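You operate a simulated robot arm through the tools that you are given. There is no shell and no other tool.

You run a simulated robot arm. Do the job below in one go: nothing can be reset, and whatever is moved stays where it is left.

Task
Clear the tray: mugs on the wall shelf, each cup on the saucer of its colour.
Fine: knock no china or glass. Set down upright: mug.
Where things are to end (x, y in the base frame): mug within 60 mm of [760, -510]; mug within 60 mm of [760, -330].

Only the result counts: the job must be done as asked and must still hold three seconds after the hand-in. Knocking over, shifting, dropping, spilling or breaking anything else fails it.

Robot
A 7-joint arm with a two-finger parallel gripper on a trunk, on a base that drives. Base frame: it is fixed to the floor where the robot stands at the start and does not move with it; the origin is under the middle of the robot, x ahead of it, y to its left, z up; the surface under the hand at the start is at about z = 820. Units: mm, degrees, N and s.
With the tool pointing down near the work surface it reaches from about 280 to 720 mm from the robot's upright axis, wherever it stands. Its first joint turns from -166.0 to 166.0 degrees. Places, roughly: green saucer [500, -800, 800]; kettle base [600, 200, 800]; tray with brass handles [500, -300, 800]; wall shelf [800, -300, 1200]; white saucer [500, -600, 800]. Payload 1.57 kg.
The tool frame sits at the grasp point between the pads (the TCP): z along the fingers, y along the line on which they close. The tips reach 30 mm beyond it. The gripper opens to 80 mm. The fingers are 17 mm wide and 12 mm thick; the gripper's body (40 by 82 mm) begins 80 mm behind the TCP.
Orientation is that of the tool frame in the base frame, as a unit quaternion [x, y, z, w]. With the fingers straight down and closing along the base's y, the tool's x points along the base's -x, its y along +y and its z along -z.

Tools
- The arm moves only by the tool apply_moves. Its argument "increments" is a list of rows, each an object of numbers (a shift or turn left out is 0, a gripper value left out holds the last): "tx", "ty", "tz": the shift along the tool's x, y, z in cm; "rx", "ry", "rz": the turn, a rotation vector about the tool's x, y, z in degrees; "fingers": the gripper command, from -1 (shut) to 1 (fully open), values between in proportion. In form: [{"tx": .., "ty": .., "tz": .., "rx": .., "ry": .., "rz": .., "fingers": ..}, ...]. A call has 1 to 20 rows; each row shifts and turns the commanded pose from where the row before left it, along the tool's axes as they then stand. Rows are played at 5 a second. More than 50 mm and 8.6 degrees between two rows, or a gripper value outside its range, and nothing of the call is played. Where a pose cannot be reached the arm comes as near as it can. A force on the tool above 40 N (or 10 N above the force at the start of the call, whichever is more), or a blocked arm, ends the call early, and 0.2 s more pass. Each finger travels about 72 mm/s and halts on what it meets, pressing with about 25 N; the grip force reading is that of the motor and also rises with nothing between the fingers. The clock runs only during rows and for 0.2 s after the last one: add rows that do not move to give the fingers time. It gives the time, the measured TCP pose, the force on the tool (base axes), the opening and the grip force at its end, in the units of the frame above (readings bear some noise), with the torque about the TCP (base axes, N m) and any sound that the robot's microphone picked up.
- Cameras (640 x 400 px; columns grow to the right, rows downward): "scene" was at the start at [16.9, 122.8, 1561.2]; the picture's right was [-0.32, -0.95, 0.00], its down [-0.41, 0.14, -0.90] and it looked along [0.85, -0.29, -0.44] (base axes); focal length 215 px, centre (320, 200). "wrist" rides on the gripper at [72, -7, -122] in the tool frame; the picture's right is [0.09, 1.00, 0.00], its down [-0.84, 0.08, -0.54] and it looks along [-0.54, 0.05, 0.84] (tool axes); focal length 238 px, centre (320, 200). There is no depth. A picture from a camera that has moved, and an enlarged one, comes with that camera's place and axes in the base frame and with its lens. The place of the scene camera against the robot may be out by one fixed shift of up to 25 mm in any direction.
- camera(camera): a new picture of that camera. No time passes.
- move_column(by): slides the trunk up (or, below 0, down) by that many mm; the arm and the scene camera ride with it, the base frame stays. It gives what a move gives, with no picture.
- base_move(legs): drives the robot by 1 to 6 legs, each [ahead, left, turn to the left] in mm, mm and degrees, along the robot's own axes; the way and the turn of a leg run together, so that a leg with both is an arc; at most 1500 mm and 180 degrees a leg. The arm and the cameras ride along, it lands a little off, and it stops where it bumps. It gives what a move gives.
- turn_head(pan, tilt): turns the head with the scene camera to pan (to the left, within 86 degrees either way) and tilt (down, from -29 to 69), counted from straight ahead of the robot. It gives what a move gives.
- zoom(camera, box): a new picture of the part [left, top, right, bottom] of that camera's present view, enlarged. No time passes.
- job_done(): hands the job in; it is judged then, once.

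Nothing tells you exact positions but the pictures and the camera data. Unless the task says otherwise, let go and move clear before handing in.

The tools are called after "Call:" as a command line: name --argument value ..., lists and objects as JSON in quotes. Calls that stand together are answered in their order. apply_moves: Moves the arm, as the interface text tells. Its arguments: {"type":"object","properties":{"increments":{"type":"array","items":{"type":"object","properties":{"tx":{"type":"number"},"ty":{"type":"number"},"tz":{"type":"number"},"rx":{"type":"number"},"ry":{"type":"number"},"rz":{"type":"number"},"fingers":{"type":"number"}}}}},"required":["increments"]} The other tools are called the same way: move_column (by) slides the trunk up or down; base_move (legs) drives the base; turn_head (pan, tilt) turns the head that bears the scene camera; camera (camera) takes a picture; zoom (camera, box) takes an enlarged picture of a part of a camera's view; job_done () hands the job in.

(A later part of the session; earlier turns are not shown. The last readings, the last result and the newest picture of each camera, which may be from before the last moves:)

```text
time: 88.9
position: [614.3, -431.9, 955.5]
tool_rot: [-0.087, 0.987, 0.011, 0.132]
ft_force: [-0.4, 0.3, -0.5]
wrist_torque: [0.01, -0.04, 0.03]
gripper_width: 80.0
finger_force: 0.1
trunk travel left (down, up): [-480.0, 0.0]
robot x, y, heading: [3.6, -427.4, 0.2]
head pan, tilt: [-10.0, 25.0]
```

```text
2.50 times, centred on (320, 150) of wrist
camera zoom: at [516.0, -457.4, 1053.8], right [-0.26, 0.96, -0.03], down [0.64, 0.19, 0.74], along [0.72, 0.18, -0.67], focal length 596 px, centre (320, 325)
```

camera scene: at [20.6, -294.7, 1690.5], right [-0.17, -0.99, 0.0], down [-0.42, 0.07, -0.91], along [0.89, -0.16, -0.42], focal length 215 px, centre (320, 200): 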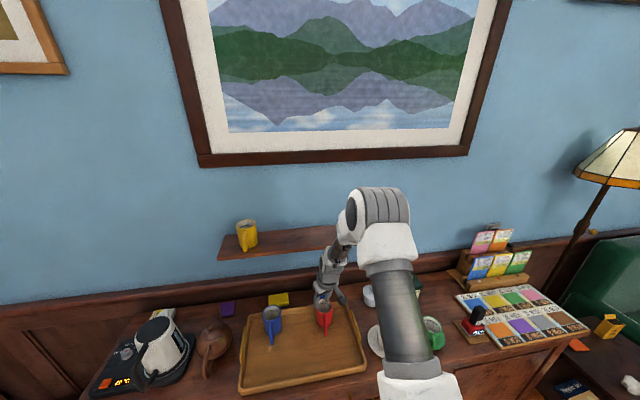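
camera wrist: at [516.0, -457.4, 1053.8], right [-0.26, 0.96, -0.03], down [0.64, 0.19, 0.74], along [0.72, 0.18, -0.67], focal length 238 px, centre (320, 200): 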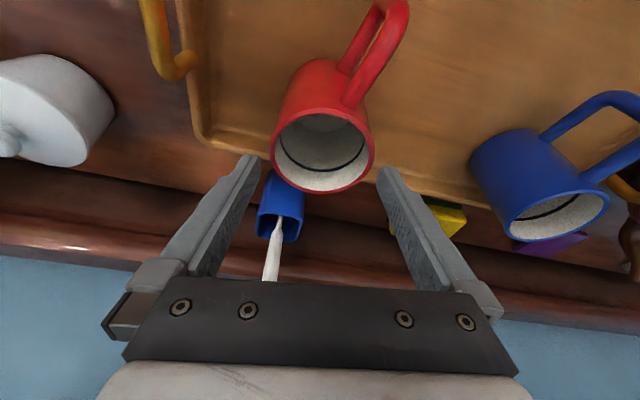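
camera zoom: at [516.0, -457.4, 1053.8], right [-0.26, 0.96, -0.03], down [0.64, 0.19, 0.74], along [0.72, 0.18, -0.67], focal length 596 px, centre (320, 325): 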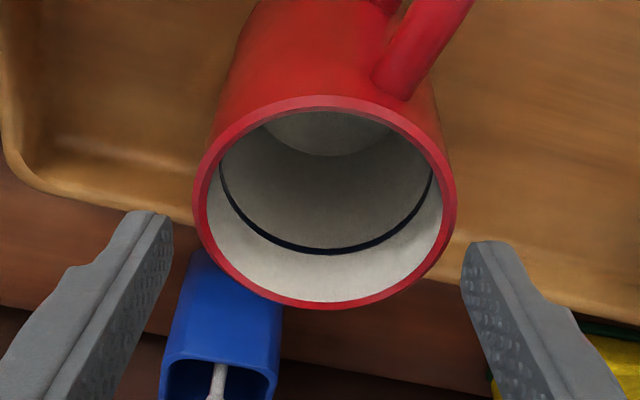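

The mug is centred between the fingers to within about 1 mm. I'll step the tips past the rim and check the force.

Call:
apply_moves --increments '[{"tx": 0.13, "tz": 0.483}, {"tx": 0.13, "tz": 0.483}, {"tx": 0.13, "tz": 0.483}, {"tx": 0.13, "tz": 0.483}, {}]'

Call:
zoom --camera "wrist" --box '[220, 100, 420, 260]'

```text
time: 90.1
position: [615.5, -433.3, 935.5]
tool_rot: [-0.087, 0.987, 0.011, 0.132]
ft_force: [0.5, 0.0, 0.4]
wrist_torque: [-0.01, 0.0, 0.02]
gripper_width: 80.2
finger_force: 0.1
trunk travel left (down, up): [-480.0, 0.0]
robot x, y, heading: [-0.6, -430.0, 0.1]
head pan, tilt: [-10.0, 25.0]
```

```text
2.50 times, centred on (320, 180) of wrist
camera zoom: at [516.8, -457.8, 1033.8], right [-0.26, 0.96, -0.03], down [0.64, 0.19, 0.74], along [0.72, 0.18, -0.67], focal length 596 px, centre (320, 250)
```

zoom: 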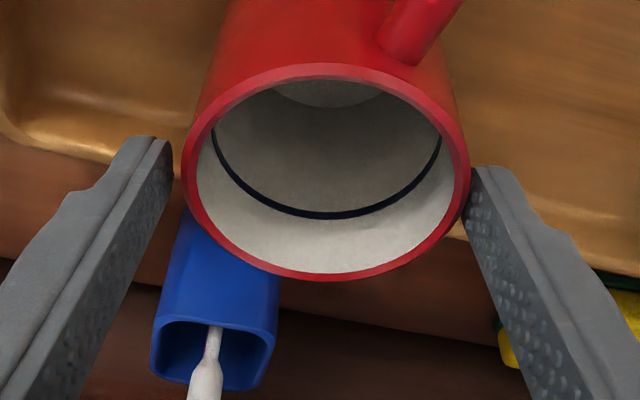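

Call:
apply_moves --increments '[{"tx": 0.13, "tz": 0.483}, {"tx": 0.26, "tz": 0.966}, {"tx": 0.26, "tz": 0.966}, {}]'

Call:
apply_moves --increments '[{"tx": 0.26, "tz": 0.966}, {"tx": 0.26, "tz": 0.966}, {"tx": 0.13, "tz": 0.386}, {}]'

Call:
camera --camera "wrist"

```text
time: 91.1
position: [616.5, -433.5, 911.8]
tool_rot: [-0.087, 0.987, 0.011, 0.132]
ft_force: [-0.5, -0.4, 0.1]
wrist_torque: [0.0, -0.03, 0.0]
gripper_width: 80.0
finger_force: 0.0
trunk travel left (down, up): [-480.0, 0.0]
robot x, y, heading: [0.1, -426.8, -0.1]
head pan, tilt: [-10.0, 25.0]
```

```text
time: 92.1
position: [614.9, -432.2, 886.0]
tool_rot: [-0.087, 0.987, 0.012, 0.132]
ft_force: [0.4, -0.3, 0.0]
wrist_torque: [0.02, -0.01, -0.04]
gripper_width: 80.2
finger_force: 0.1
trunk travel left (down, up): [-480.0, 0.0]
robot x, y, heading: [0.7, -431.5, 0.1]
head pan, tilt: [-10.0, 25.0]
```

```text
taken
camera wrist: at [516.3, -457.6, 984.5], right [-0.26, 0.96, -0.03], down [0.64, 0.19, 0.74], along [0.72, 0.18, -0.67], focal length 238 px, centre (320, 200)
```

wrist: 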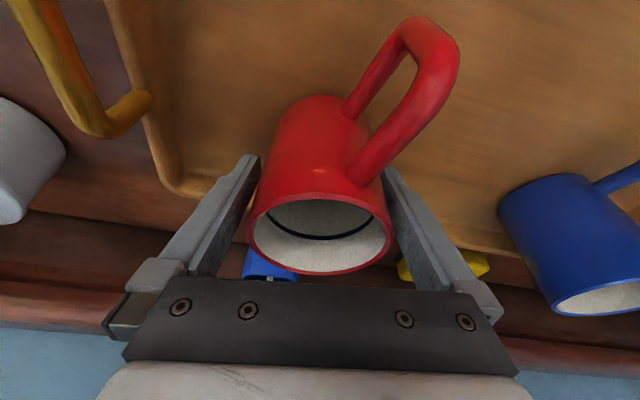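

The mug is between the fingers with no contact force. I'll close onto the body.

Call:
apply_moves --increments '[{"fingers": 0.9}, {"fingers": 0.8}, {"fingers": 0.6}, {"fingers": 0.2}, {"fingers": -1.0}, {}, {}]'

Call:
camera --camera "wrist"

```text
time: 93.7
position: [615.3, -432.6, 886.0]
tool_rot: [-0.087, 0.987, 0.011, 0.132]
ft_force: [-0.1, 0.8, -0.4]
wrist_torque: [0.02, 0.02, -0.05]
gripper_width: 70.0
finger_force: 24.5
trunk travel left (down, up): [-480.0, 0.0]
robot x, y, heading: [-0.2, -432.3, -0.0]
head pan, tilt: [-10.0, 25.0]
```

```text
taken
camera wrist: at [516.3, -457.4, 984.7], right [-0.26, 0.96, -0.03], down [0.64, 0.19, 0.74], along [0.72, 0.18, -0.67], focal length 238 px, centre (320, 200)
```

wrist: 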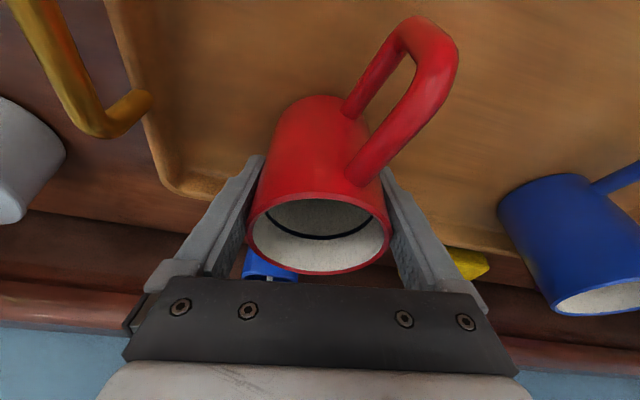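

It's a solid grip at 70 mm with no side loads. I'll lift slowly and check that the mug stays upright.

Call:
apply_moves --increments '[{"tx": -0.13, "tz": -0.483}, {"tx": -0.13, "tz": -0.483}, {"tx": -0.26, "tz": -0.966}, {"tx": -0.26, "tz": -0.966}, {}, {}]'

Call:
camera --camera "wrist"

Call:
zoom --camera "scene" --box '[240, 240, 400, 360]'

```text
time: 95.1
position: [615.6, -432.5, 916.7]
tool_rot: [-0.087, 0.987, 0.011, 0.132]
ft_force: [0.7, 0.0, -2.3]
wrist_torque: [0.01, 0.0, -0.03]
gripper_width: 69.9
finger_force: 25.1
trunk travel left (down, up): [-480.0, 0.0]
robot x, y, heading: [-2.8, -432.0, 0.2]
head pan, tilt: [-10.0, 25.0]
```

```text
taken
camera wrist: at [516.7, -457.8, 1014.7], right [-0.26, 0.96, -0.03], down [0.64, 0.19, 0.74], along [0.72, 0.18, -0.67], focal length 238 px, centre (320, 200)
```

wrist: 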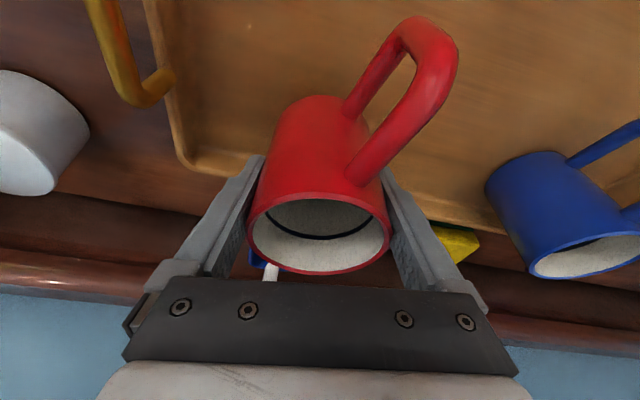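

```text
3.33 times, centred on (320, 300) of scene
camera zoom: at [21.0, -294.6, 1690.5], right [-0.17, -0.99, 0.0], down [-0.42, 0.07, -0.91], along [0.89, -0.16, -0.42], focal length 716 px, centre (320, -133)
```

zoom: 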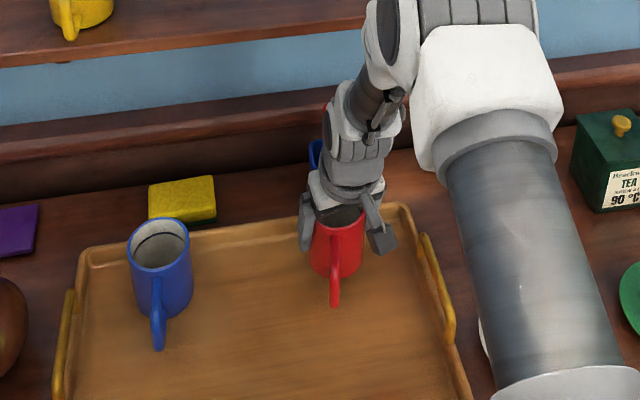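

The mug hangs upright and steady. I'll back away from under the shelf, then raise it.

Call:
apply_moves --increments '[{"tx": 0.75, "ty": 0.16, "tz": -0.82}, {"tx": 1.5, "ty": 0.33, "tz": -1.64}, {"tx": 1.5, "ty": 0.33, "tz": -1.64}, {"tx": 1.5, "ty": 0.33, "tz": -1.64}, {"tx": 1.5, "ty": 0.33, "tz": -1.64}, {"tx": 0.75, "ty": 0.17, "tz": -0.82}, {}]'

Call:
apply_moves --increments '[{"tx": -0.28, "ty": -0.27, "tz": -1.23}, {"tx": -0.559, "ty": -0.549, "tz": -2.46}, {"tx": -0.559, "ty": -0.549, "tz": -2.46}, {"tx": -0.559, "ty": -0.549, "tz": -2.46}, {"tx": -0.559, "ty": -0.549, "tz": -2.46}, {"tx": -0.559, "ty": -0.549, "tz": -2.46}, {"tx": -0.559, "ty": -0.549, "tz": -2.46}, {"tx": -0.559, "ty": -0.549, "tz": -2.46}, {"tx": -0.559, "ty": -0.549, "tz": -2.46}, {"tx": -0.559, "ty": -0.549, "tz": -2.46}, {"tx": -0.559, "ty": -0.549, "tz": -2.46}, {"tx": -0.559, "ty": -0.549, "tz": -2.46}, {"tx": -0.559, "ty": -0.549, "tz": -2.46}, {"tx": -0.559, "ty": -0.549, "tz": -2.46}, {"tx": -0.28, "ty": -0.27, "tz": -1.23}, {}, {}]'

Call:
camera --camera "wrist"

Call:
camera --camera "scene"

```text
time: 96.7
position: [520.2, -433.6, 975.9]
tool_rot: [-0.088, 0.988, 0.011, 0.131]
ft_force: [0.0, -0.7, -2.8]
wrist_torque: [0.01, 0.01, -0.04]
gripper_width: 70.1
finger_force: 25.0
trunk travel left (down, up): [-480.0, 0.0]
robot x, y, heading: [0.4, -430.6, 0.4]
head pan, tilt: [-10.0, 25.0]
```

```text
time: 100.3
position: [519.2, -509.7, 1328.3]
tool_rot: [-0.087, 0.987, 0.012, 0.132]
ft_force: [-0.2, -1.0, -2.6]
wrist_torque: [0.02, -0.02, -0.01]
gripper_width: 70.0
finger_force: 25.0
trunk travel left (down, up): [-480.0, 0.0]
robot x, y, heading: [-1.4, -429.1, 0.1]
head pan, tilt: [-10.0, 25.0]
```

```text
taken
camera wrist: at [421.0, -535.0, 1426.8], right [-0.26, 0.96, -0.03], down [0.64, 0.19, 0.74], along [0.72, 0.18, -0.67], focal length 238 px, centre (320, 200)
```

wrist: 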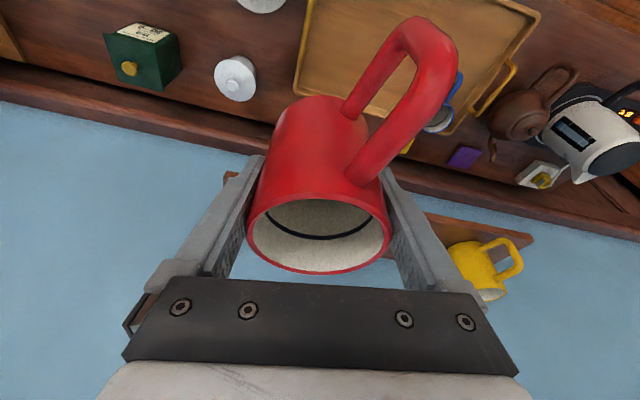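

```text
taken
camera scene: at [20.9, -294.7, 1690.5], right [-0.17, -0.99, 0.0], down [-0.42, 0.07, -0.91], along [0.89, -0.16, -0.42], focal length 215 px, centre (320, 200)
```

scene: 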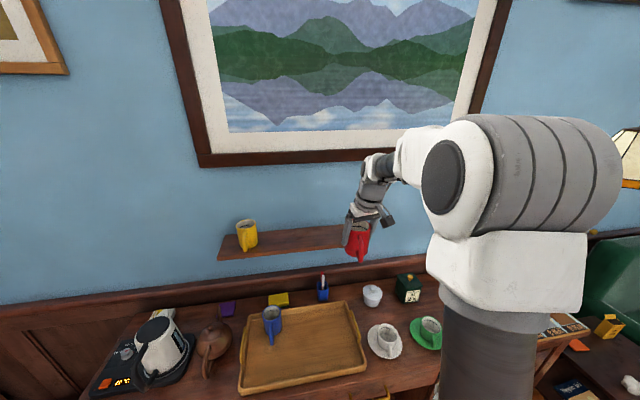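

Everything else is undisturbed. I'll move the red mug forward over the shelf towards (745, -510).

Call:
apply_moves --increments '[{"tx": -0.97, "ty": -0.19, "tz": 0.46}, {"tx": -1.946, "ty": -0.373, "tz": 0.915}, {"tx": -1.946, "ty": -0.373, "tz": 0.915}, {"tx": -1.946, "ty": -0.373, "tz": 0.915}, {"tx": -1.946, "ty": -0.373, "tz": 0.915}, {"tx": -1.946, "ty": -0.373, "tz": 0.915}, {"tx": -1.946, "ty": -0.373, "tz": 0.915}, {"tx": -1.946, "ty": -0.373, "tz": 0.915}, {"tx": -1.946, "ty": -0.373, "tz": 0.915}, {"tx": -1.946, "ty": -0.373, "tz": 0.915}, {"tx": -0.97, "ty": -0.19, "tz": 0.46}, {}, {}]'

Call:
camera --camera "wrist"

Call:
zoom --camera "scene" --box '[210, 150, 410, 300]'

```text
time: 103.1
position: [735.4, -509.8, 1290.9]
tool_rot: [-0.087, 0.988, 0.011, 0.131]
ft_force: [-0.5, 0.4, -2.6]
wrist_torque: [-0.02, -0.03, 0.01]
gripper_width: 70.1
finger_force: 24.6
trunk travel left (down, up): [-480.0, 0.0]
robot x, y, heading: [1.8, -430.2, 0.2]
head pan, tilt: [-10.0, 25.0]
```

```text
taken
camera wrist: at [636.3, -534.8, 1389.3], right [-0.26, 0.96, -0.03], down [0.64, 0.19, 0.74], along [0.72, 0.18, -0.67], focal length 238 px, centre (320, 200)
```

wrist: 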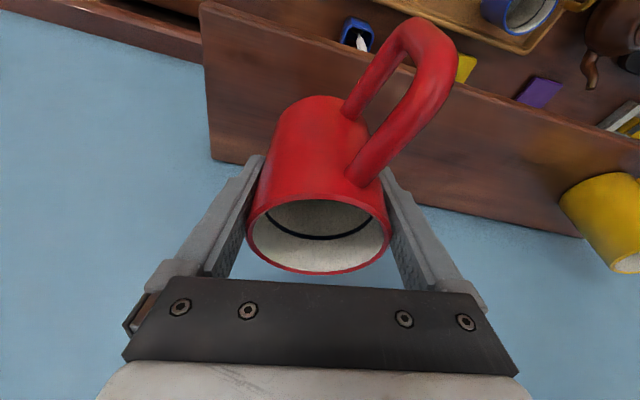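

```text
2.67 times, centred on (310, 225) of scene
camera zoom: at [21.0, -294.7, 1690.5], right [-0.17, -0.99, 0.0], down [-0.42, 0.07, -0.91], along [0.89, -0.16, -0.42], focal length 573 px, centre (347, 133)
```

zoom: 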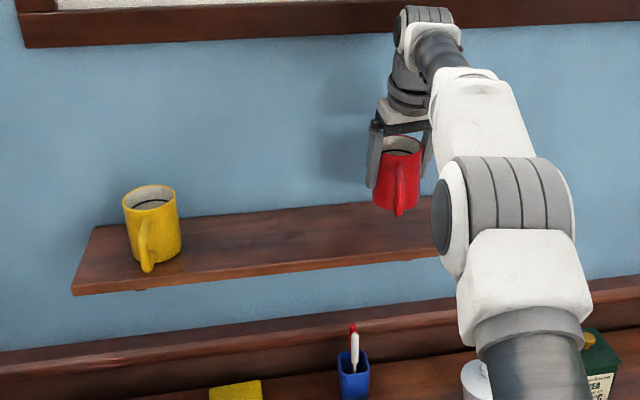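

It's over the shelf, which spans x from 690 to 844. I'll lower a little, push about 15 mm further in, and then descend by force.

Call:
apply_moves --increments '[{"tx": 0.39, "tz": 1.45}, {"tx": 0.39, "tz": 1.45}, {"tx": -0.76, "ty": -0.14, "tz": 0.2}, {"tx": -0.76, "ty": -0.14, "tz": 0.2}, {}, {}]'

Call:
camera --camera "wrist"

Call:
zoom --camera "scene" --box '[210, 150, 410, 300]'

```text
time: 104.5
position: [751.2, -510.1, 1260.7]
tool_rot: [-0.087, 0.988, 0.01, 0.131]
ft_force: [0.3, 0.3, -2.9]
wrist_torque: [-0.05, -0.03, 0.0]
gripper_width: 70.1
finger_force: 24.3
trunk travel left (down, up): [-480.0, 0.0]
robot x, y, heading: [-0.3, -430.2, 0.1]
head pan, tilt: [-10.0, 25.0]
```

```text
taken
camera wrist: at [652.2, -534.6, 1359.0], right [-0.26, 0.96, -0.03], down [0.64, 0.19, 0.74], along [0.72, 0.18, -0.67], focal length 238 px, centre (320, 200)
```

wrist: 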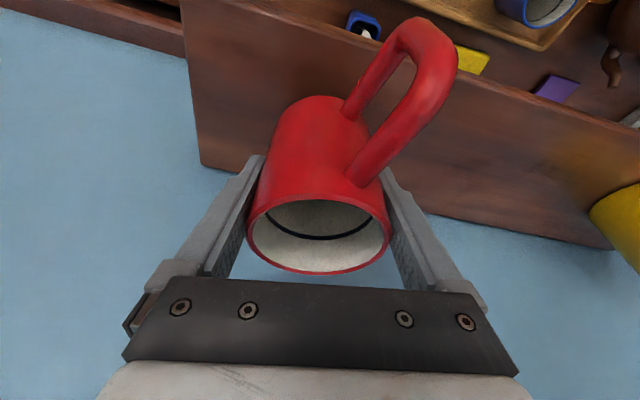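

```text
2.67 times, centred on (310, 225) of scene
camera zoom: at [21.0, -294.7, 1690.5], right [-0.17, -0.99, 0.0], down [-0.42, 0.07, -0.91], along [0.89, -0.16, -0.42], focal length 573 px, centre (347, 133)
```

zoom: 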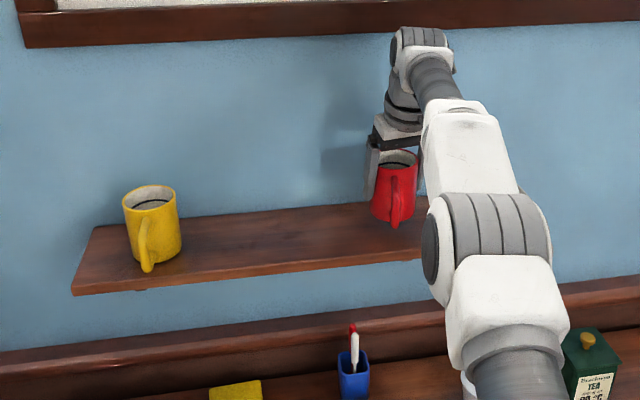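

Call:
apply_moves --increments '[{"tx": 0.13, "tz": 0.483}, {"tx": 0.13, "tz": 0.483}, {"tx": 0.13, "tz": 0.483}, {}]'

Call:
apply_moves --increments '[{"tx": 0.078, "tz": 0.29}, {}]'

Call:
apply_moves --increments '[{"tx": 0.078, "tz": 0.29}, {}]'

Call:
apply_moves --increments '[{"tx": 0.078, "tz": 0.29}, {}]'

```text
time: 105.5
position: [750.3, -509.9, 1246.2]
tool_rot: [-0.087, 0.987, 0.011, 0.132]
ft_force: [-0.9, -0.6, -3.2]
wrist_torque: [0.03, -0.03, 0.0]
gripper_width: 70.0
finger_force: 25.4
trunk travel left (down, up): [-480.0, 0.0]
robot x, y, heading: [-0.9, -432.0, 0.1]
head pan, tilt: [-10.0, 25.0]
```

```text
time: 106.1
position: [750.3, -509.6, 1243.3]
tool_rot: [-0.086, 0.988, 0.01, 0.131]
ft_force: [0.2, -0.1, -1.5]
wrist_torque: [-0.01, -0.01, 0.02]
gripper_width: 70.0
finger_force: 24.8
trunk travel left (down, up): [-480.0, 0.0]
robot x, y, heading: [1.9, -431.5, -0.1]
head pan, tilt: [-10.0, 25.0]
```

```text
time: 106.7
position: [749.5, -510.0, 1239.7]
tool_rot: [-0.087, 0.987, 0.011, 0.133]
ft_force: [0.2, -0.2, -2.0]
wrist_torque: [-0.01, 0.0, -0.01]
gripper_width: 69.8
finger_force: 25.1
trunk travel left (down, up): [-480.0, 0.0]
robot x, y, heading: [0.7, -433.2, 0.1]
head pan, tilt: [-10.0, 25.0]
```

```text
time: 107.3
position: [750.2, -509.3, 1236.4]
tool_rot: [-0.088, 0.987, 0.011, 0.132]
ft_force: [-0.1, 0.3, -2.0]
wrist_torque: [-0.02, 0.01, -0.02]
gripper_width: 69.9
finger_force: 25.2
trunk travel left (down, up): [-480.0, 0.0]
robot x, y, heading: [-2.7, -431.0, 0.4]
head pan, tilt: [-10.0, 25.0]
```

Call:
apply_moves --increments '[{"tx": 0.078, "tz": 0.29}, {}]'

Call:
apply_moves --increments '[{"tx": 0.078, "tz": 0.29}, {}]'

Call:
zoom --camera "scene" --box '[280, 180, 400, 270]'

```text
time: 107.9
position: [750.7, -509.8, 1233.1]
tool_rot: [-0.086, 0.988, 0.011, 0.13]
ft_force: [0.4, -0.1, -2.9]
wrist_torque: [0.01, -0.01, -0.03]
gripper_width: 70.2
finger_force: 24.8
trunk travel left (down, up): [-480.0, 0.0]
robot x, y, heading: [-1.1, -428.0, 0.1]
head pan, tilt: [-10.0, 25.0]
```

```text
time: 108.5
position: [750.4, -509.6, 1230.7]
tool_rot: [-0.087, 0.987, 0.01, 0.132]
ft_force: [-0.7, -0.3, -2.2]
wrist_torque: [-0.05, -0.01, 0.0]
gripper_width: 70.1
finger_force: 24.7
trunk travel left (down, up): [-480.0, 0.0]
robot x, y, heading: [-0.2, -430.7, 0.1]
head pan, tilt: [-10.0, 25.0]
```

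```text
4.44 times, centred on (340, 225) of scene
camera zoom: at [21.0, -294.7, 1690.5], right [-0.17, -0.99, 0.0], down [-0.42, 0.07, -0.91], along [0.89, -0.16, -0.42], focal length 954 px, centre (231, 89)
```

zoom: 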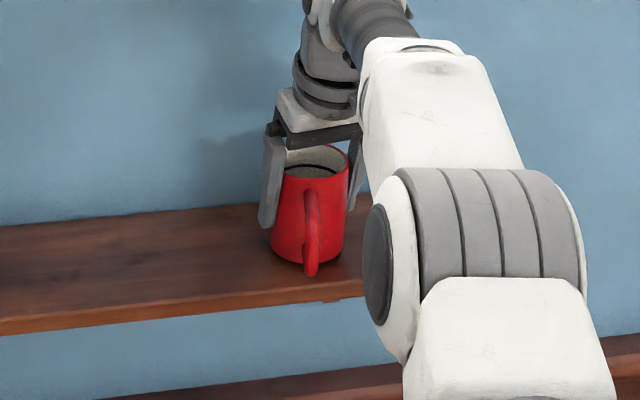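

Call:
apply_moves --increments '[{"tx": 0.052, "tz": 0.193}, {}]'

Call:
apply_moves --increments '[{"tx": 0.052, "tz": 0.193}, {}]'

Call:
apply_moves --increments '[{"tx": 0.052, "tz": 0.193}, {}]'

```text
time: 109.1
position: [749.5, -509.5, 1229.1]
tool_rot: [-0.087, 0.987, 0.011, 0.132]
ft_force: [0.3, 1.3, -2.5]
wrist_torque: [-0.04, 0.0, -0.01]
gripper_width: 69.6
finger_force: 24.8
trunk travel left (down, up): [-480.0, 0.0]
robot x, y, heading: [1.5, -431.9, -0.2]
head pan, tilt: [-10.0, 25.0]
```

```text
time: 109.7
position: [750.1, -509.9, 1228.7]
tool_rot: [-0.087, 0.987, 0.01, 0.133]
ft_force: [-1.4, 0.5, 3.6]
wrist_torque: [0.14, 0.09, 0.0]
gripper_width: 70.0
finger_force: 25.5
trunk travel left (down, up): [-480.0, 0.0]
robot x, y, heading: [0.7, -430.5, -0.0]
head pan, tilt: [-10.0, 25.0]
```

```text
time: 110.3
position: [749.7, -510.7, 1228.6]
tool_rot: [-0.087, 0.987, 0.01, 0.134]
ft_force: [1.6, -0.4, 16.5]
wrist_torque: [0.12, 0.34, 0.06]
gripper_width: 69.9
finger_force: 25.6
trunk travel left (down, up): [-480.0, 0.0]
robot x, y, heading: [1.9, -430.4, 0.2]
head pan, tilt: [-10.0, 25.0]
```

It's on the shelf at TCP z 1228, with the mug at about (750, -510). I'll ease off and open.

Call:
apply_moves --increments '[{"tx": -0.04, "tz": -0.145}, {}, {"fingers": 0.8}, {"fingers": 0.9}, {"fingers": 1.0}, {}, {}]'

Call:
camera --camera "wrist"

```text
time: 111.9
position: [749.8, -510.3, 1227.8]
tool_rot: [-0.087, 0.987, 0.011, 0.132]
ft_force: [0.1, -0.4, 0.5]
wrist_torque: [0.01, 0.01, 0.01]
gripper_width: 79.9
finger_force: 0.0
trunk travel left (down, up): [-480.0, 0.0]
robot x, y, heading: [-0.6, -430.3, -0.0]
head pan, tilt: [-10.0, 25.0]
```

```text
taken
camera wrist: at [651.9, -535.2, 1325.0], right [-0.26, 0.96, -0.03], down [0.64, 0.19, 0.74], along [0.72, 0.18, -0.67], focal length 238 px, centre (320, 200)
```

wrist: 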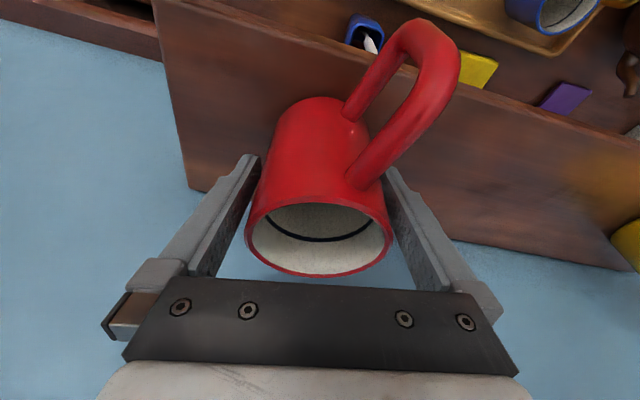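

There's clearance on both sides. I'll retract straight back along the finger axis.

Call:
apply_moves --increments '[{"ty": -0.08}, {"tz": -0.5}, {"tz": -1.0}, {"tz": -1.0}, {}]'

Call:
apply_moves --increments '[{"tz": -1.5}, {"tz": -1.5}, {"tz": -1.5}, {"tz": -2.0}, {"tz": -2.0}, {}]'

Call:
camera --camera "wrist"

Call:
zoom --camera "scene" --box '[210, 150, 410, 300]'

```text
time: 113.1
position: [743.2, -512.1, 1250.7]
tool_rot: [-0.087, 0.987, 0.011, 0.132]
ft_force: [-0.3, -0.9, -0.7]
wrist_torque: [-0.03, -0.01, -0.01]
gripper_width: 80.1
finger_force: 0.0
trunk travel left (down, up): [-480.0, 0.0]
robot x, y, heading: [-1.0, -432.3, 0.1]
head pan, tilt: [-10.0, 25.0]
```

```text
time: 114.5
position: [721.5, -514.0, 1334.3]
tool_rot: [-0.087, 0.987, 0.01, 0.131]
ft_force: [0.9, -0.8, -0.2]
wrist_torque: [0.01, -0.01, 0.0]
gripper_width: 79.8
finger_force: 0.1
trunk travel left (down, up): [-480.0, 0.0]
robot x, y, heading: [2.6, -434.8, 0.3]
head pan, tilt: [-10.0, 25.0]
```

```text
taken
camera wrist: at [623.0, -540.7, 1431.3], right [-0.26, 0.96, -0.03], down [0.64, 0.19, 0.74], along [0.72, 0.18, -0.67], focal length 238 px, centre (320, 200)
```

wrist: 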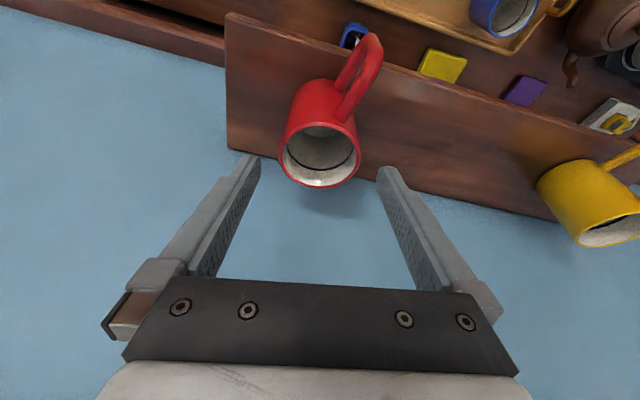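

```text
2.67 times, centred on (310, 225) of scene
camera zoom: at [20.7, -294.7, 1690.5], right [-0.17, -0.99, 0.0], down [-0.42, 0.07, -0.91], along [0.89, -0.16, -0.42], focal length 573 px, centre (347, 133)
```

zoom: 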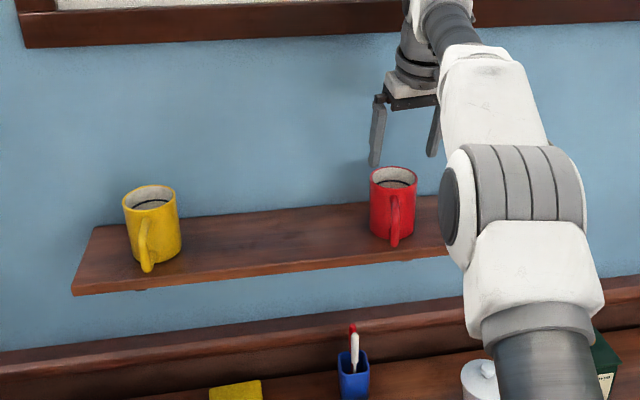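

The red mug stands upright on the shelf at about (750, -510). I'll back out and go down to the blue mug.

Call:
apply_moves --increments '[{"tx": 3.8, "ty": 0.69, "tz": -1.02}, {"tx": 3.8, "ty": 0.69, "tz": -1.02}, {"tx": 3.8, "ty": 0.69, "tz": -1.02}, {"tx": 3.8, "ty": 0.69, "tz": -1.02}, {"tx": 3.8, "ty": 0.69, "tz": -1.02}, {}]'

Call:
apply_moves --increments '[{"tx": -0.272, "ty": 2.486, "tz": 3.179}, {"tx": -0.272, "ty": 2.486, "tz": 3.179}, {"tx": -0.272, "ty": 2.486, "tz": 3.179}, {"tx": -0.272, "ty": 2.486, "tz": 3.179}, {"tx": -0.272, "ty": 2.486, "tz": 3.179}, {"tx": -0.272, "ty": 2.486, "tz": 3.179}, {"tx": -0.272, "ty": 2.486, "tz": 3.179}, {"tx": -0.272, "ty": 2.486, "tz": 3.179}, {"tx": -0.272, "ty": 2.486, "tz": 3.179}, {"tx": -0.272, "ty": 2.486, "tz": 3.179}, {"tx": -0.272, "ty": 2.486, "tz": 3.179}, {}, {}]'

Call:
camera --camera "wrist"

Call:
zoom --camera "wrist" --box '[220, 40, 420, 200]'

```text
time: 115.9
position: [522.2, -517.0, 1332.5]
tool_rot: [-0.087, 0.987, 0.011, 0.132]
ft_force: [-0.5, 0.0, 0.6]
wrist_torque: [-0.01, 0.02, 0.0]
gripper_width: 80.3
finger_force: 0.1
trunk travel left (down, up): [-480.0, 0.0]
robot x, y, heading: [1.9, -430.4, 0.3]
head pan, tilt: [-10.0, 25.0]
```

```text
time: 118.7
position: [593.7, -226.0, 1002.8]
tool_rot: [-0.087, 0.987, 0.01, 0.132]
ft_force: [0.4, 0.0, 0.2]
wrist_torque: [0.0, -0.02, -0.01]
gripper_width: 79.9
finger_force: 0.0
trunk travel left (down, up): [-480.0, 0.0]
robot x, y, heading: [-0.2, -435.4, 0.4]
head pan, tilt: [-10.0, 25.0]
```

```text
taken
camera wrist: at [494.2, -251.3, 1101.0], right [-0.26, 0.96, -0.03], down [0.64, 0.19, 0.74], along [0.72, 0.18, -0.67], focal length 238 px, centre (320, 200)
```

wrist: 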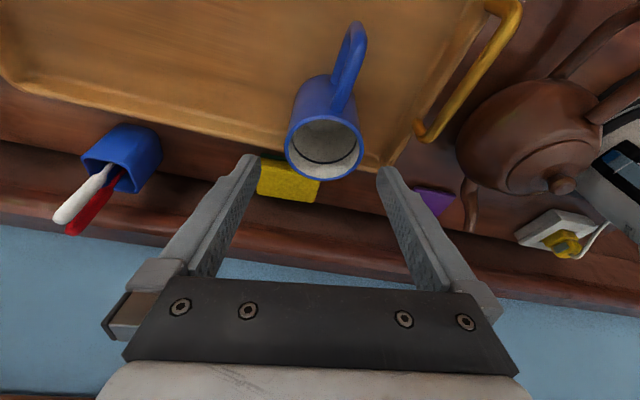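

```text
2.50 times, centred on (320, 120) of wrist
camera zoom: at [494.2, -251.3, 1101.0], right [-0.26, 0.96, -0.03], down [0.64, 0.19, 0.74], along [0.72, 0.18, -0.67], focal length 596 px, centre (320, 400)
```

zoom: 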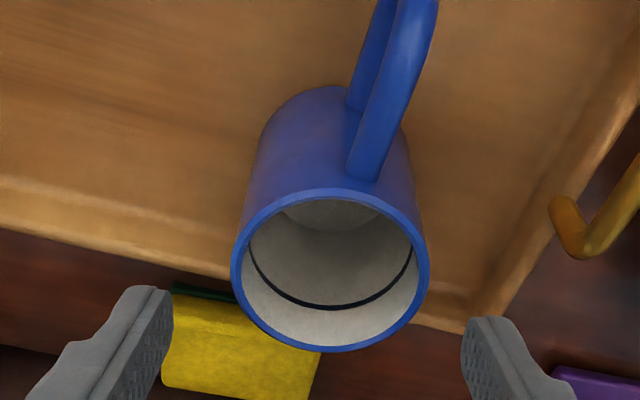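

The blue mug's centre is (622, -218). I'll align the open fingers above it.

Call:
apply_moves --increments '[{"tx": -1.47, "ty": 0.18, "tz": 0.39}, {"tx": -1.47, "ty": 0.18, "tz": 0.4}, {"tx": 0.6, "tz": 2.27}, {"tx": 0.6, "tz": 2.27}, {}, {}]'

Call:
zoom --camera "wrist" --box '[220, 70, 420, 230]'

```text
time: 120.1
position: [623.4, -218.1, 955.3]
tool_rot: [-0.087, 0.987, 0.01, 0.131]
ft_force: [-0.5, 0.5, -0.7]
wrist_torque: [0.0, -0.01, 0.0]
gripper_width: 79.9
finger_force: 0.1
trunk travel left (down, up): [-480.0, 0.0]
robot x, y, heading: [0.0, -428.1, 0.1]
head pan, tilt: [-10.0, 25.0]
```

```text
2.50 times, centred on (320, 150) of wrist
camera zoom: at [523.6, -242.7, 1053.6], right [-0.26, 0.96, -0.03], down [0.64, 0.19, 0.74], along [0.72, 0.18, -0.67], focal length 596 px, centre (320, 325)
```

zoom: 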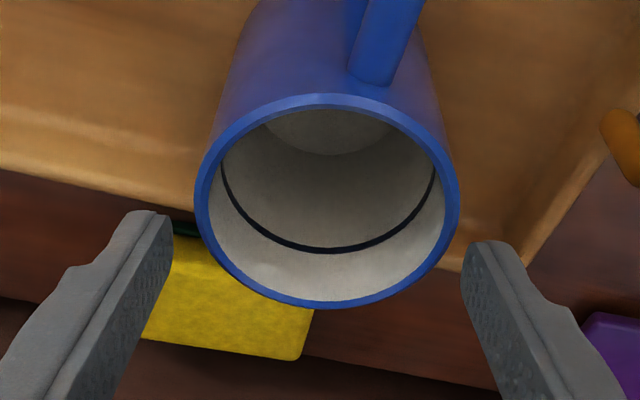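

It's centred to within half a millimetre. I'll descend in steps as before.

Call:
apply_moves --increments '[{"tx": 0.13, "ty": 0.05, "tz": 0.483}, {"tx": 0.13, "tz": 0.483}, {"tx": 0.13, "tz": 0.483}, {"tx": 0.13, "tz": 0.483}, {}]'

Call:
zoom --camera "wrist" --box '[220, 100, 420, 260]'

```text
time: 121.3
position: [622.9, -217.0, 934.9]
tool_rot: [-0.087, 0.987, 0.011, 0.132]
ft_force: [-0.2, 0.1, -0.7]
wrist_torque: [0.0, -0.03, -0.01]
gripper_width: 80.4
finger_force: 0.2
trunk travel left (down, up): [-480.0, 0.0]
robot x, y, heading: [1.2, -433.6, -0.1]
head pan, tilt: [-10.0, 25.0]
```

```text
2.50 times, centred on (320, 180) of wrist
camera zoom: at [523.8, -241.9, 1033.6], right [-0.26, 0.96, -0.03], down [0.64, 0.19, 0.74], along [0.72, 0.18, -0.67], focal length 596 px, centre (320, 250)
```

zoom: 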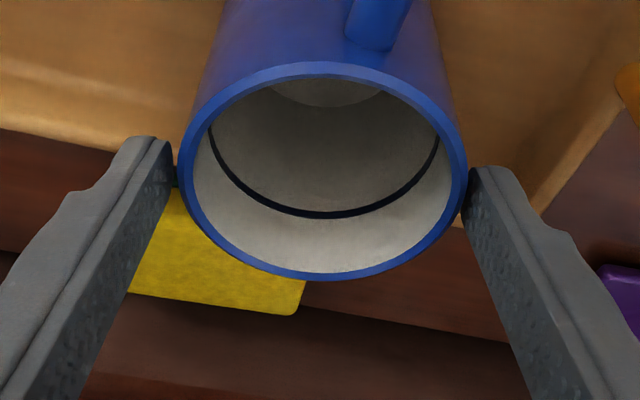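

Call:
apply_moves --increments '[{"tx": 0.13, "tz": 0.483}, {"tx": 0.26, "tz": 0.966}, {"tx": 0.26, "tz": 0.966}, {}]'

Call:
apply_moves --increments '[{"tx": 0.26, "tz": 0.966}, {"tx": 0.26, "tz": 0.966}, {"tx": 0.11, "tz": 0.386}, {}]'

Call:
apply_moves --increments '[{"fingers": 0.9}, {"fingers": 0.8}, {"fingers": 0.6}, {"fingers": 0.2}, {"fingers": -1.0}, {}, {}]'

Call:
camera --camera "wrist"

```text
time: 122.3
position: [623.7, -217.3, 910.4]
tool_rot: [-0.087, 0.987, 0.011, 0.132]
ft_force: [0.1, 0.0, -0.2]
wrist_torque: [0.0, -0.01, -0.03]
gripper_width: 79.9
finger_force: 0.0
trunk travel left (down, up): [-480.0, 0.0]
robot x, y, heading: [-1.0, -430.0, -0.0]
head pan, tilt: [-10.0, 25.0]
```

```text
time: 123.3
position: [623.1, -216.3, 885.6]
tool_rot: [-0.088, 0.987, 0.011, 0.132]
ft_force: [-0.2, 0.7, -0.4]
wrist_torque: [-0.02, 0.0, -0.02]
gripper_width: 80.1
finger_force: 0.2
trunk travel left (down, up): [-480.0, 0.0]
robot x, y, heading: [-0.5, -431.4, 0.0]
head pan, tilt: [-10.0, 25.0]
```

```text
time: 124.9
position: [622.8, -216.5, 886.2]
tool_rot: [-0.087, 0.987, 0.01, 0.131]
ft_force: [-0.5, 1.2, 0.3]
wrist_torque: [0.17, 0.04, 0.06]
gripper_width: 73.4
finger_force: 25.1
trunk travel left (down, up): [-480.0, 0.0]
robot x, y, heading: [1.2, -431.5, 0.3]
head pan, tilt: [-10.0, 25.0]
```

```text
taken
camera wrist: at [523.9, -241.6, 984.7], right [-0.26, 0.96, -0.03], down [0.64, 0.19, 0.74], along [0.72, 0.18, -0.67], focal length 238 px, centre (320, 200)
```

wrist: 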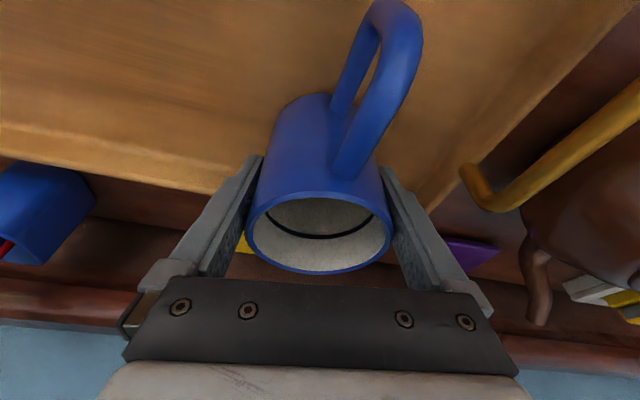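

The 73.4 mm width means the mug body is faceted and I've caught it near its corners, while the red mug seated on its flats at 70 mm. I'll open, yaw 8.5° towards the flat and close again.

Call:
apply_moves --increments '[{"fingers": 0.9}, {"fingers": 1.0}, {}, {"rx": -1.1, "rz": -4.1}, {"rx": -1.1, "rz": -4.1}, {}, {"fingers": 0.8}, {"fingers": 0.6}, {"fingers": 0.2}, {"fingers": -1.0}, {}, {}]'

Call:
camera --camera "wrist"

```text
time: 127.5
position: [621.6, -217.1, 886.5]
tool_rot: [-0.16, 0.978, 0.021, 0.131]
ft_force: [-0.2, -1.2, 0.6]
wrist_torque: [0.01, -0.01, 0.02]
gripper_width: 70.2
finger_force: 25.1
trunk travel left (down, up): [-480.0, 0.0]
robot x, y, heading: [2.3, -430.2, -0.0]
head pan, tilt: [-10.0, 25.0]
```

```text
taken
camera wrist: at [528.7, -256.1, 984.6], right [-0.4, 0.92, -0.03], down [0.61, 0.29, 0.74], along [0.69, 0.28, -0.67], focal length 238 px, centre (320, 200)
```

wrist: 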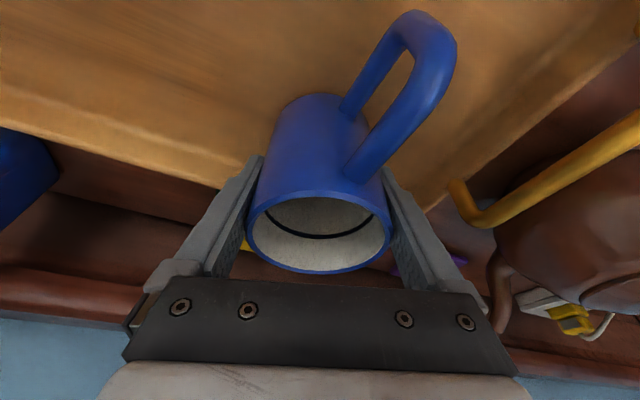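

It's now flush at 70.2 mm. I'll lift it the same way as the red mug.

Call:
apply_moves --increments '[{"tx": -0.13, "tz": -0.483}, {"tx": -0.13, "tz": -0.483}, {"tx": -0.26, "tz": -0.966}, {"tx": -0.26, "tz": -0.966}, {}, {}]'

Call:
camera --camera "wrist"

```text
time: 128.9
position: [622.4, -217.1, 916.4]
tool_rot: [-0.16, 0.978, 0.019, 0.131]
ft_force: [0.5, 0.2, -3.4]
wrist_torque: [0.01, -0.03, 0.03]
gripper_width: 70.1
finger_force: 24.8
trunk travel left (down, up): [-480.0, 0.0]
robot x, y, heading: [-0.0, -430.2, 0.0]
head pan, tilt: [-10.0, 25.0]
```

```text
taken
camera wrist: at [528.0, -255.9, 1014.3], right [-0.4, 0.92, -0.03], down [0.61, 0.29, 0.74], along [0.69, 0.28, -0.67], focal length 238 px, centre (320, 200)
```

wrist: 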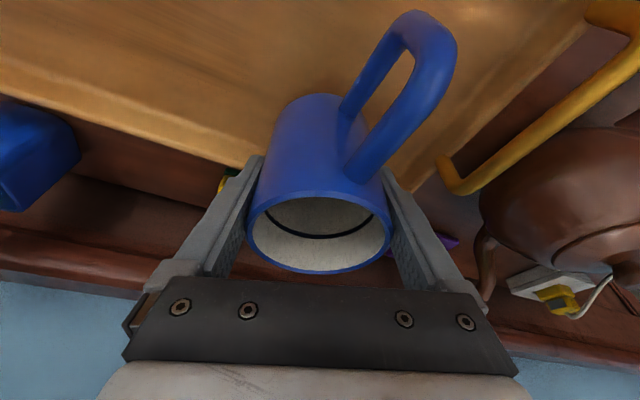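

The blue mug is secure and upright. I'll back it out from under the shelf, then raise it towards y = -330.

Call:
apply_moves --increments '[{"tx": 0.78, "ty": 0.32, "tz": -0.83}, {"tx": 1.558, "ty": 0.647, "tz": -1.66}, {"tx": 1.558, "ty": 0.647, "tz": -1.66}, {"tx": 1.558, "ty": 0.647, "tz": -1.66}, {"tx": 1.558, "ty": 0.647, "tz": -1.66}, {"tx": 0.78, "ty": 0.32, "tz": -0.83}, {}]'

Call:
apply_moves --increments '[{"tx": -0.19, "ty": -0.357, "tz": -1.16}, {"tx": -0.377, "ty": -0.715, "tz": -2.329}, {"tx": -0.377, "ty": -0.715, "tz": -2.329}, {"tx": -0.377, "ty": -0.715, "tz": -2.329}, {"tx": -0.377, "ty": -0.715, "tz": -2.329}, {"tx": -0.377, "ty": -0.715, "tz": -2.329}, {"tx": -0.377, "ty": -0.715, "tz": -2.329}, {"tx": -0.377, "ty": -0.715, "tz": -2.329}, {"tx": -0.377, "ty": -0.715, "tz": -2.329}, {"tx": -0.377, "ty": -0.715, "tz": -2.329}, {"tx": -0.377, "ty": -0.715, "tz": -2.329}, {"tx": -0.377, "ty": -0.715, "tz": -2.329}, {"tx": -0.377, "ty": -0.715, "tz": -2.329}, {"tx": -0.377, "ty": -0.715, "tz": -2.329}, {"tx": -0.377, "ty": -0.715, "tz": -2.329}, {"tx": -0.19, "ty": -0.357, "tz": -1.16}, {}, {}]'

Call:
camera --camera "wrist"

Call:
camera --camera "scene"

```text
time: 130.5
position: [519.0, -216.7, 975.2]
tool_rot: [-0.16, 0.978, 0.02, 0.13]
ft_force: [-0.5, 0.4, -3.2]
wrist_torque: [0.0, -0.01, -0.02]
gripper_width: 70.1
finger_force: 24.7
trunk travel left (down, up): [-480.0, 0.0]
robot x, y, heading: [0.2, -433.2, 0.2]
head pan, tilt: [-10.0, 25.0]
```

```text
time: 134.3
position: [519.4, -328.6, 1328.1]
tool_rot: [-0.16, 0.978, 0.02, 0.13]
ft_force: [0.8, 0.5, -1.1]
wrist_torque: [0.03, -0.01, 0.0]
gripper_width: 70.0
finger_force: 25.4
trunk travel left (down, up): [-480.0, 0.0]
robot x, y, heading: [-3.6, -433.1, 0.1]
head pan, tilt: [-10.0, 25.0]
```

```text
taken
camera wrist: at [425.9, -367.8, 1426.1], right [-0.4, 0.92, -0.03], down [0.61, 0.29, 0.74], along [0.69, 0.28, -0.67], focal length 238 px, centre (320, 200)
```

wrist: 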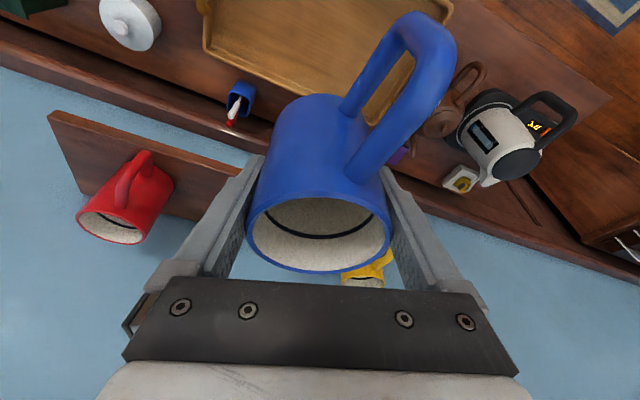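

```text
taken
camera scene: at [20.9, -294.6, 1690.5], right [-0.17, -0.99, 0.0], down [-0.42, 0.07, -0.91], along [0.89, -0.16, -0.42], focal length 215 px, centre (320, 200)
```

scene: 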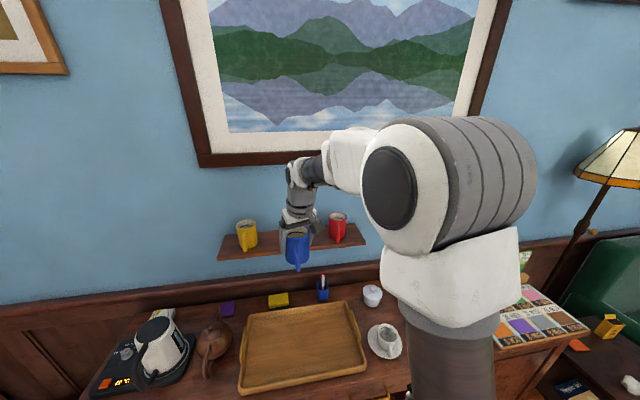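

I'll take the blue mug forward over the shelf.

Call:
apply_moves --increments '[{"tx": -0.935, "ty": -0.341, "tz": 0.447}, {"tx": -1.871, "ty": -0.682, "tz": 0.895}, {"tx": -1.871, "ty": -0.682, "tz": 0.895}, {"tx": -1.871, "ty": -0.682, "tz": 0.895}, {"tx": -1.871, "ty": -0.682, "tz": 0.895}, {"tx": -1.871, "ty": -0.682, "tz": 0.895}, {"tx": -1.871, "ty": -0.682, "tz": 0.895}, {"tx": -1.871, "ty": -0.682, "tz": 0.895}, {"tx": -1.871, "ty": -0.682, "tz": 0.895}, {"tx": -1.871, "ty": -0.682, "tz": 0.895}, {"tx": -0.935, "ty": -0.341, "tz": 0.447}, {}, {}]'

Call:
apply_moves --increments '[{"tx": 0.39, "tz": 1.45}, {"tx": 0.39, "tz": 1.45}, {"tx": -0.69, "ty": -0.238, "tz": 0.184}, {"tx": -0.69, "ty": -0.238, "tz": 0.184}, {}, {}]'

Call:
camera --camera "wrist"

Call:
zoom --camera "scene" --box '[210, 150, 410, 300]'

```text
time: 137.1
position: [734.6, -327.5, 1290.3]
tool_rot: [-0.16, 0.978, 0.02, 0.13]
ft_force: [0.6, -0.7, -2.6]
wrist_torque: [0.05, -0.01, 0.03]
gripper_width: 70.2
finger_force: 25.6
trunk travel left (down, up): [-480.0, 0.0]
robot x, y, heading: [-2.6, -428.0, 0.0]
head pan, tilt: [-10.0, 25.0]
```

```text
time: 138.5
position: [749.9, -328.5, 1261.9]
tool_rot: [-0.161, 0.978, 0.02, 0.131]
ft_force: [0.0, -0.1, -2.6]
wrist_torque: [0.02, -0.04, 0.04]
gripper_width: 70.1
finger_force: 25.2
trunk travel left (down, up): [-480.0, 0.0]
robot x, y, heading: [0.7, -429.8, 0.3]
head pan, tilt: [-10.0, 25.0]
```

```text
taken
camera wrist: at [655.9, -367.4, 1359.5], right [-0.4, 0.92, -0.03], down [0.61, 0.29, 0.74], along [0.69, 0.28, -0.67], focal length 238 px, centre (320, 200)
```

wrist: 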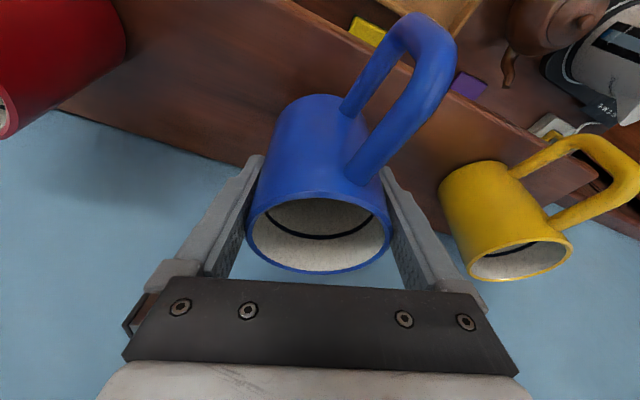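

```text
2.67 times, centred on (310, 225) of scene
camera zoom: at [21.0, -294.6, 1690.5], right [-0.17, -0.99, 0.0], down [-0.42, 0.07, -0.91], along [0.89, -0.16, -0.42], focal length 573 px, centre (347, 133)
```

zoom: 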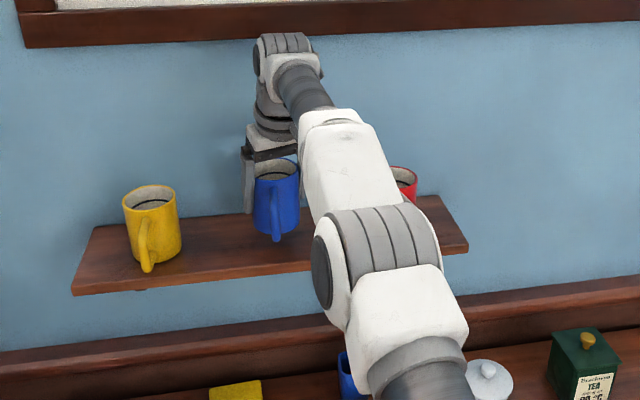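

Call:
apply_moves --increments '[{"tx": 0.13, "tz": 0.483}, {"tx": 0.13, "tz": 0.483}, {"tx": 0.13, "tz": 0.483}, {"tx": 0.13, "tz": 0.483}, {"tx": 0.13, "tz": 0.483}, {"tx": 0.078, "tz": 0.29}, {}]'

Call:
apply_moves --increments '[{"tx": 0.052, "tz": 0.193}, {}]'

Call:
apply_moves --increments '[{"tx": 0.052, "tz": 0.193}, {}]'

```text
time: 140.1
position: [749.4, -329.0, 1233.5]
tool_rot: [-0.161, 0.978, 0.02, 0.13]
ft_force: [0.5, -1.1, -2.8]
wrist_torque: [0.05, -0.01, 0.02]
gripper_width: 69.9
finger_force: 24.8
trunk travel left (down, up): [-480.0, 0.0]
robot x, y, heading: [1.5, -429.4, 0.4]
head pan, tilt: [-10.0, 25.0]
```

```text
time: 140.7
position: [749.7, -328.2, 1231.0]
tool_rot: [-0.16, 0.978, 0.021, 0.13]
ft_force: [-0.4, -0.1, -1.8]
wrist_torque: [0.01, -0.02, 0.02]
gripper_width: 70.0
finger_force: 24.7
trunk travel left (down, up): [-480.0, 0.0]
robot x, y, heading: [0.5, -433.6, 0.2]
head pan, tilt: [-10.0, 25.0]
```

```text
time: 141.3
position: [750.1, -328.6, 1228.9]
tool_rot: [-0.161, 0.978, 0.02, 0.13]
ft_force: [-0.2, 0.6, -2.0]
wrist_torque: [-0.01, -0.03, -0.02]
gripper_width: 70.1
finger_force: 24.9
trunk travel left (down, up): [-480.0, 0.0]
robot x, y, heading: [0.6, -433.9, 0.2]
head pan, tilt: [-10.0, 25.0]
```

Call:
apply_moves --increments '[{"tx": 0.026, "tz": 0.097}, {}]'

Call:
apply_moves --increments '[{"tx": 0.026, "tz": 0.097}, {}]'

```text
time: 141.9
position: [749.7, -329.5, 1228.5]
tool_rot: [-0.16, 0.978, 0.021, 0.129]
ft_force: [-0.2, 0.3, -3.0]
wrist_torque: [-0.05, -0.01, 0.01]
gripper_width: 70.1
finger_force: 24.9
trunk travel left (down, up): [-480.0, 0.0]
robot x, y, heading: [1.9, -432.3, 0.1]
head pan, tilt: [-10.0, 25.0]
```

```text
time: 142.5
position: [749.5, -329.0, 1227.9]
tool_rot: [-0.16, 0.978, 0.02, 0.13]
ft_force: [0.9, -0.4, 2.1]
wrist_torque: [0.09, -0.02, 0.01]
gripper_width: 70.2
finger_force: 25.2
trunk travel left (down, up): [-480.0, 0.0]
robot x, y, heading: [2.5, -429.2, 0.2]
head pan, tilt: [-10.0, 25.0]
```

It's just touching the shelf at about (749, -329). I'll open and check.

Call:
apply_moves --increments '[{"fingers": 0.8}, {"fingers": 0.9}, {"fingers": 1.0}, {}, {}]'

Call:
camera --camera "wrist"

```text
time: 143.7
position: [749.3, -328.8, 1227.9]
tool_rot: [-0.16, 0.978, 0.02, 0.13]
ft_force: [-0.7, 0.3, -0.1]
wrist_torque: [0.02, -0.03, -0.02]
gripper_width: 79.8
finger_force: 0.1
trunk travel left (down, up): [-480.0, 0.0]
robot x, y, heading: [-3.1, -427.7, 0.0]
head pan, tilt: [-10.0, 25.0]
```

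```text
taken
camera wrist: at [655.5, -367.4, 1325.9], right [-0.4, 0.92, -0.03], down [0.61, 0.29, 0.74], along [0.69, 0.28, -0.67], focal length 238 px, centre (320, 200)
```

wrist: 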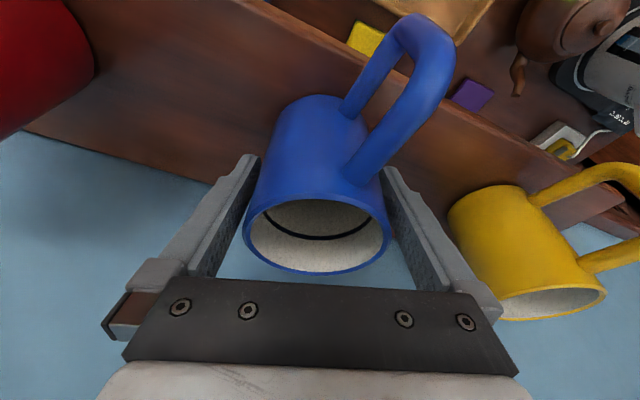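

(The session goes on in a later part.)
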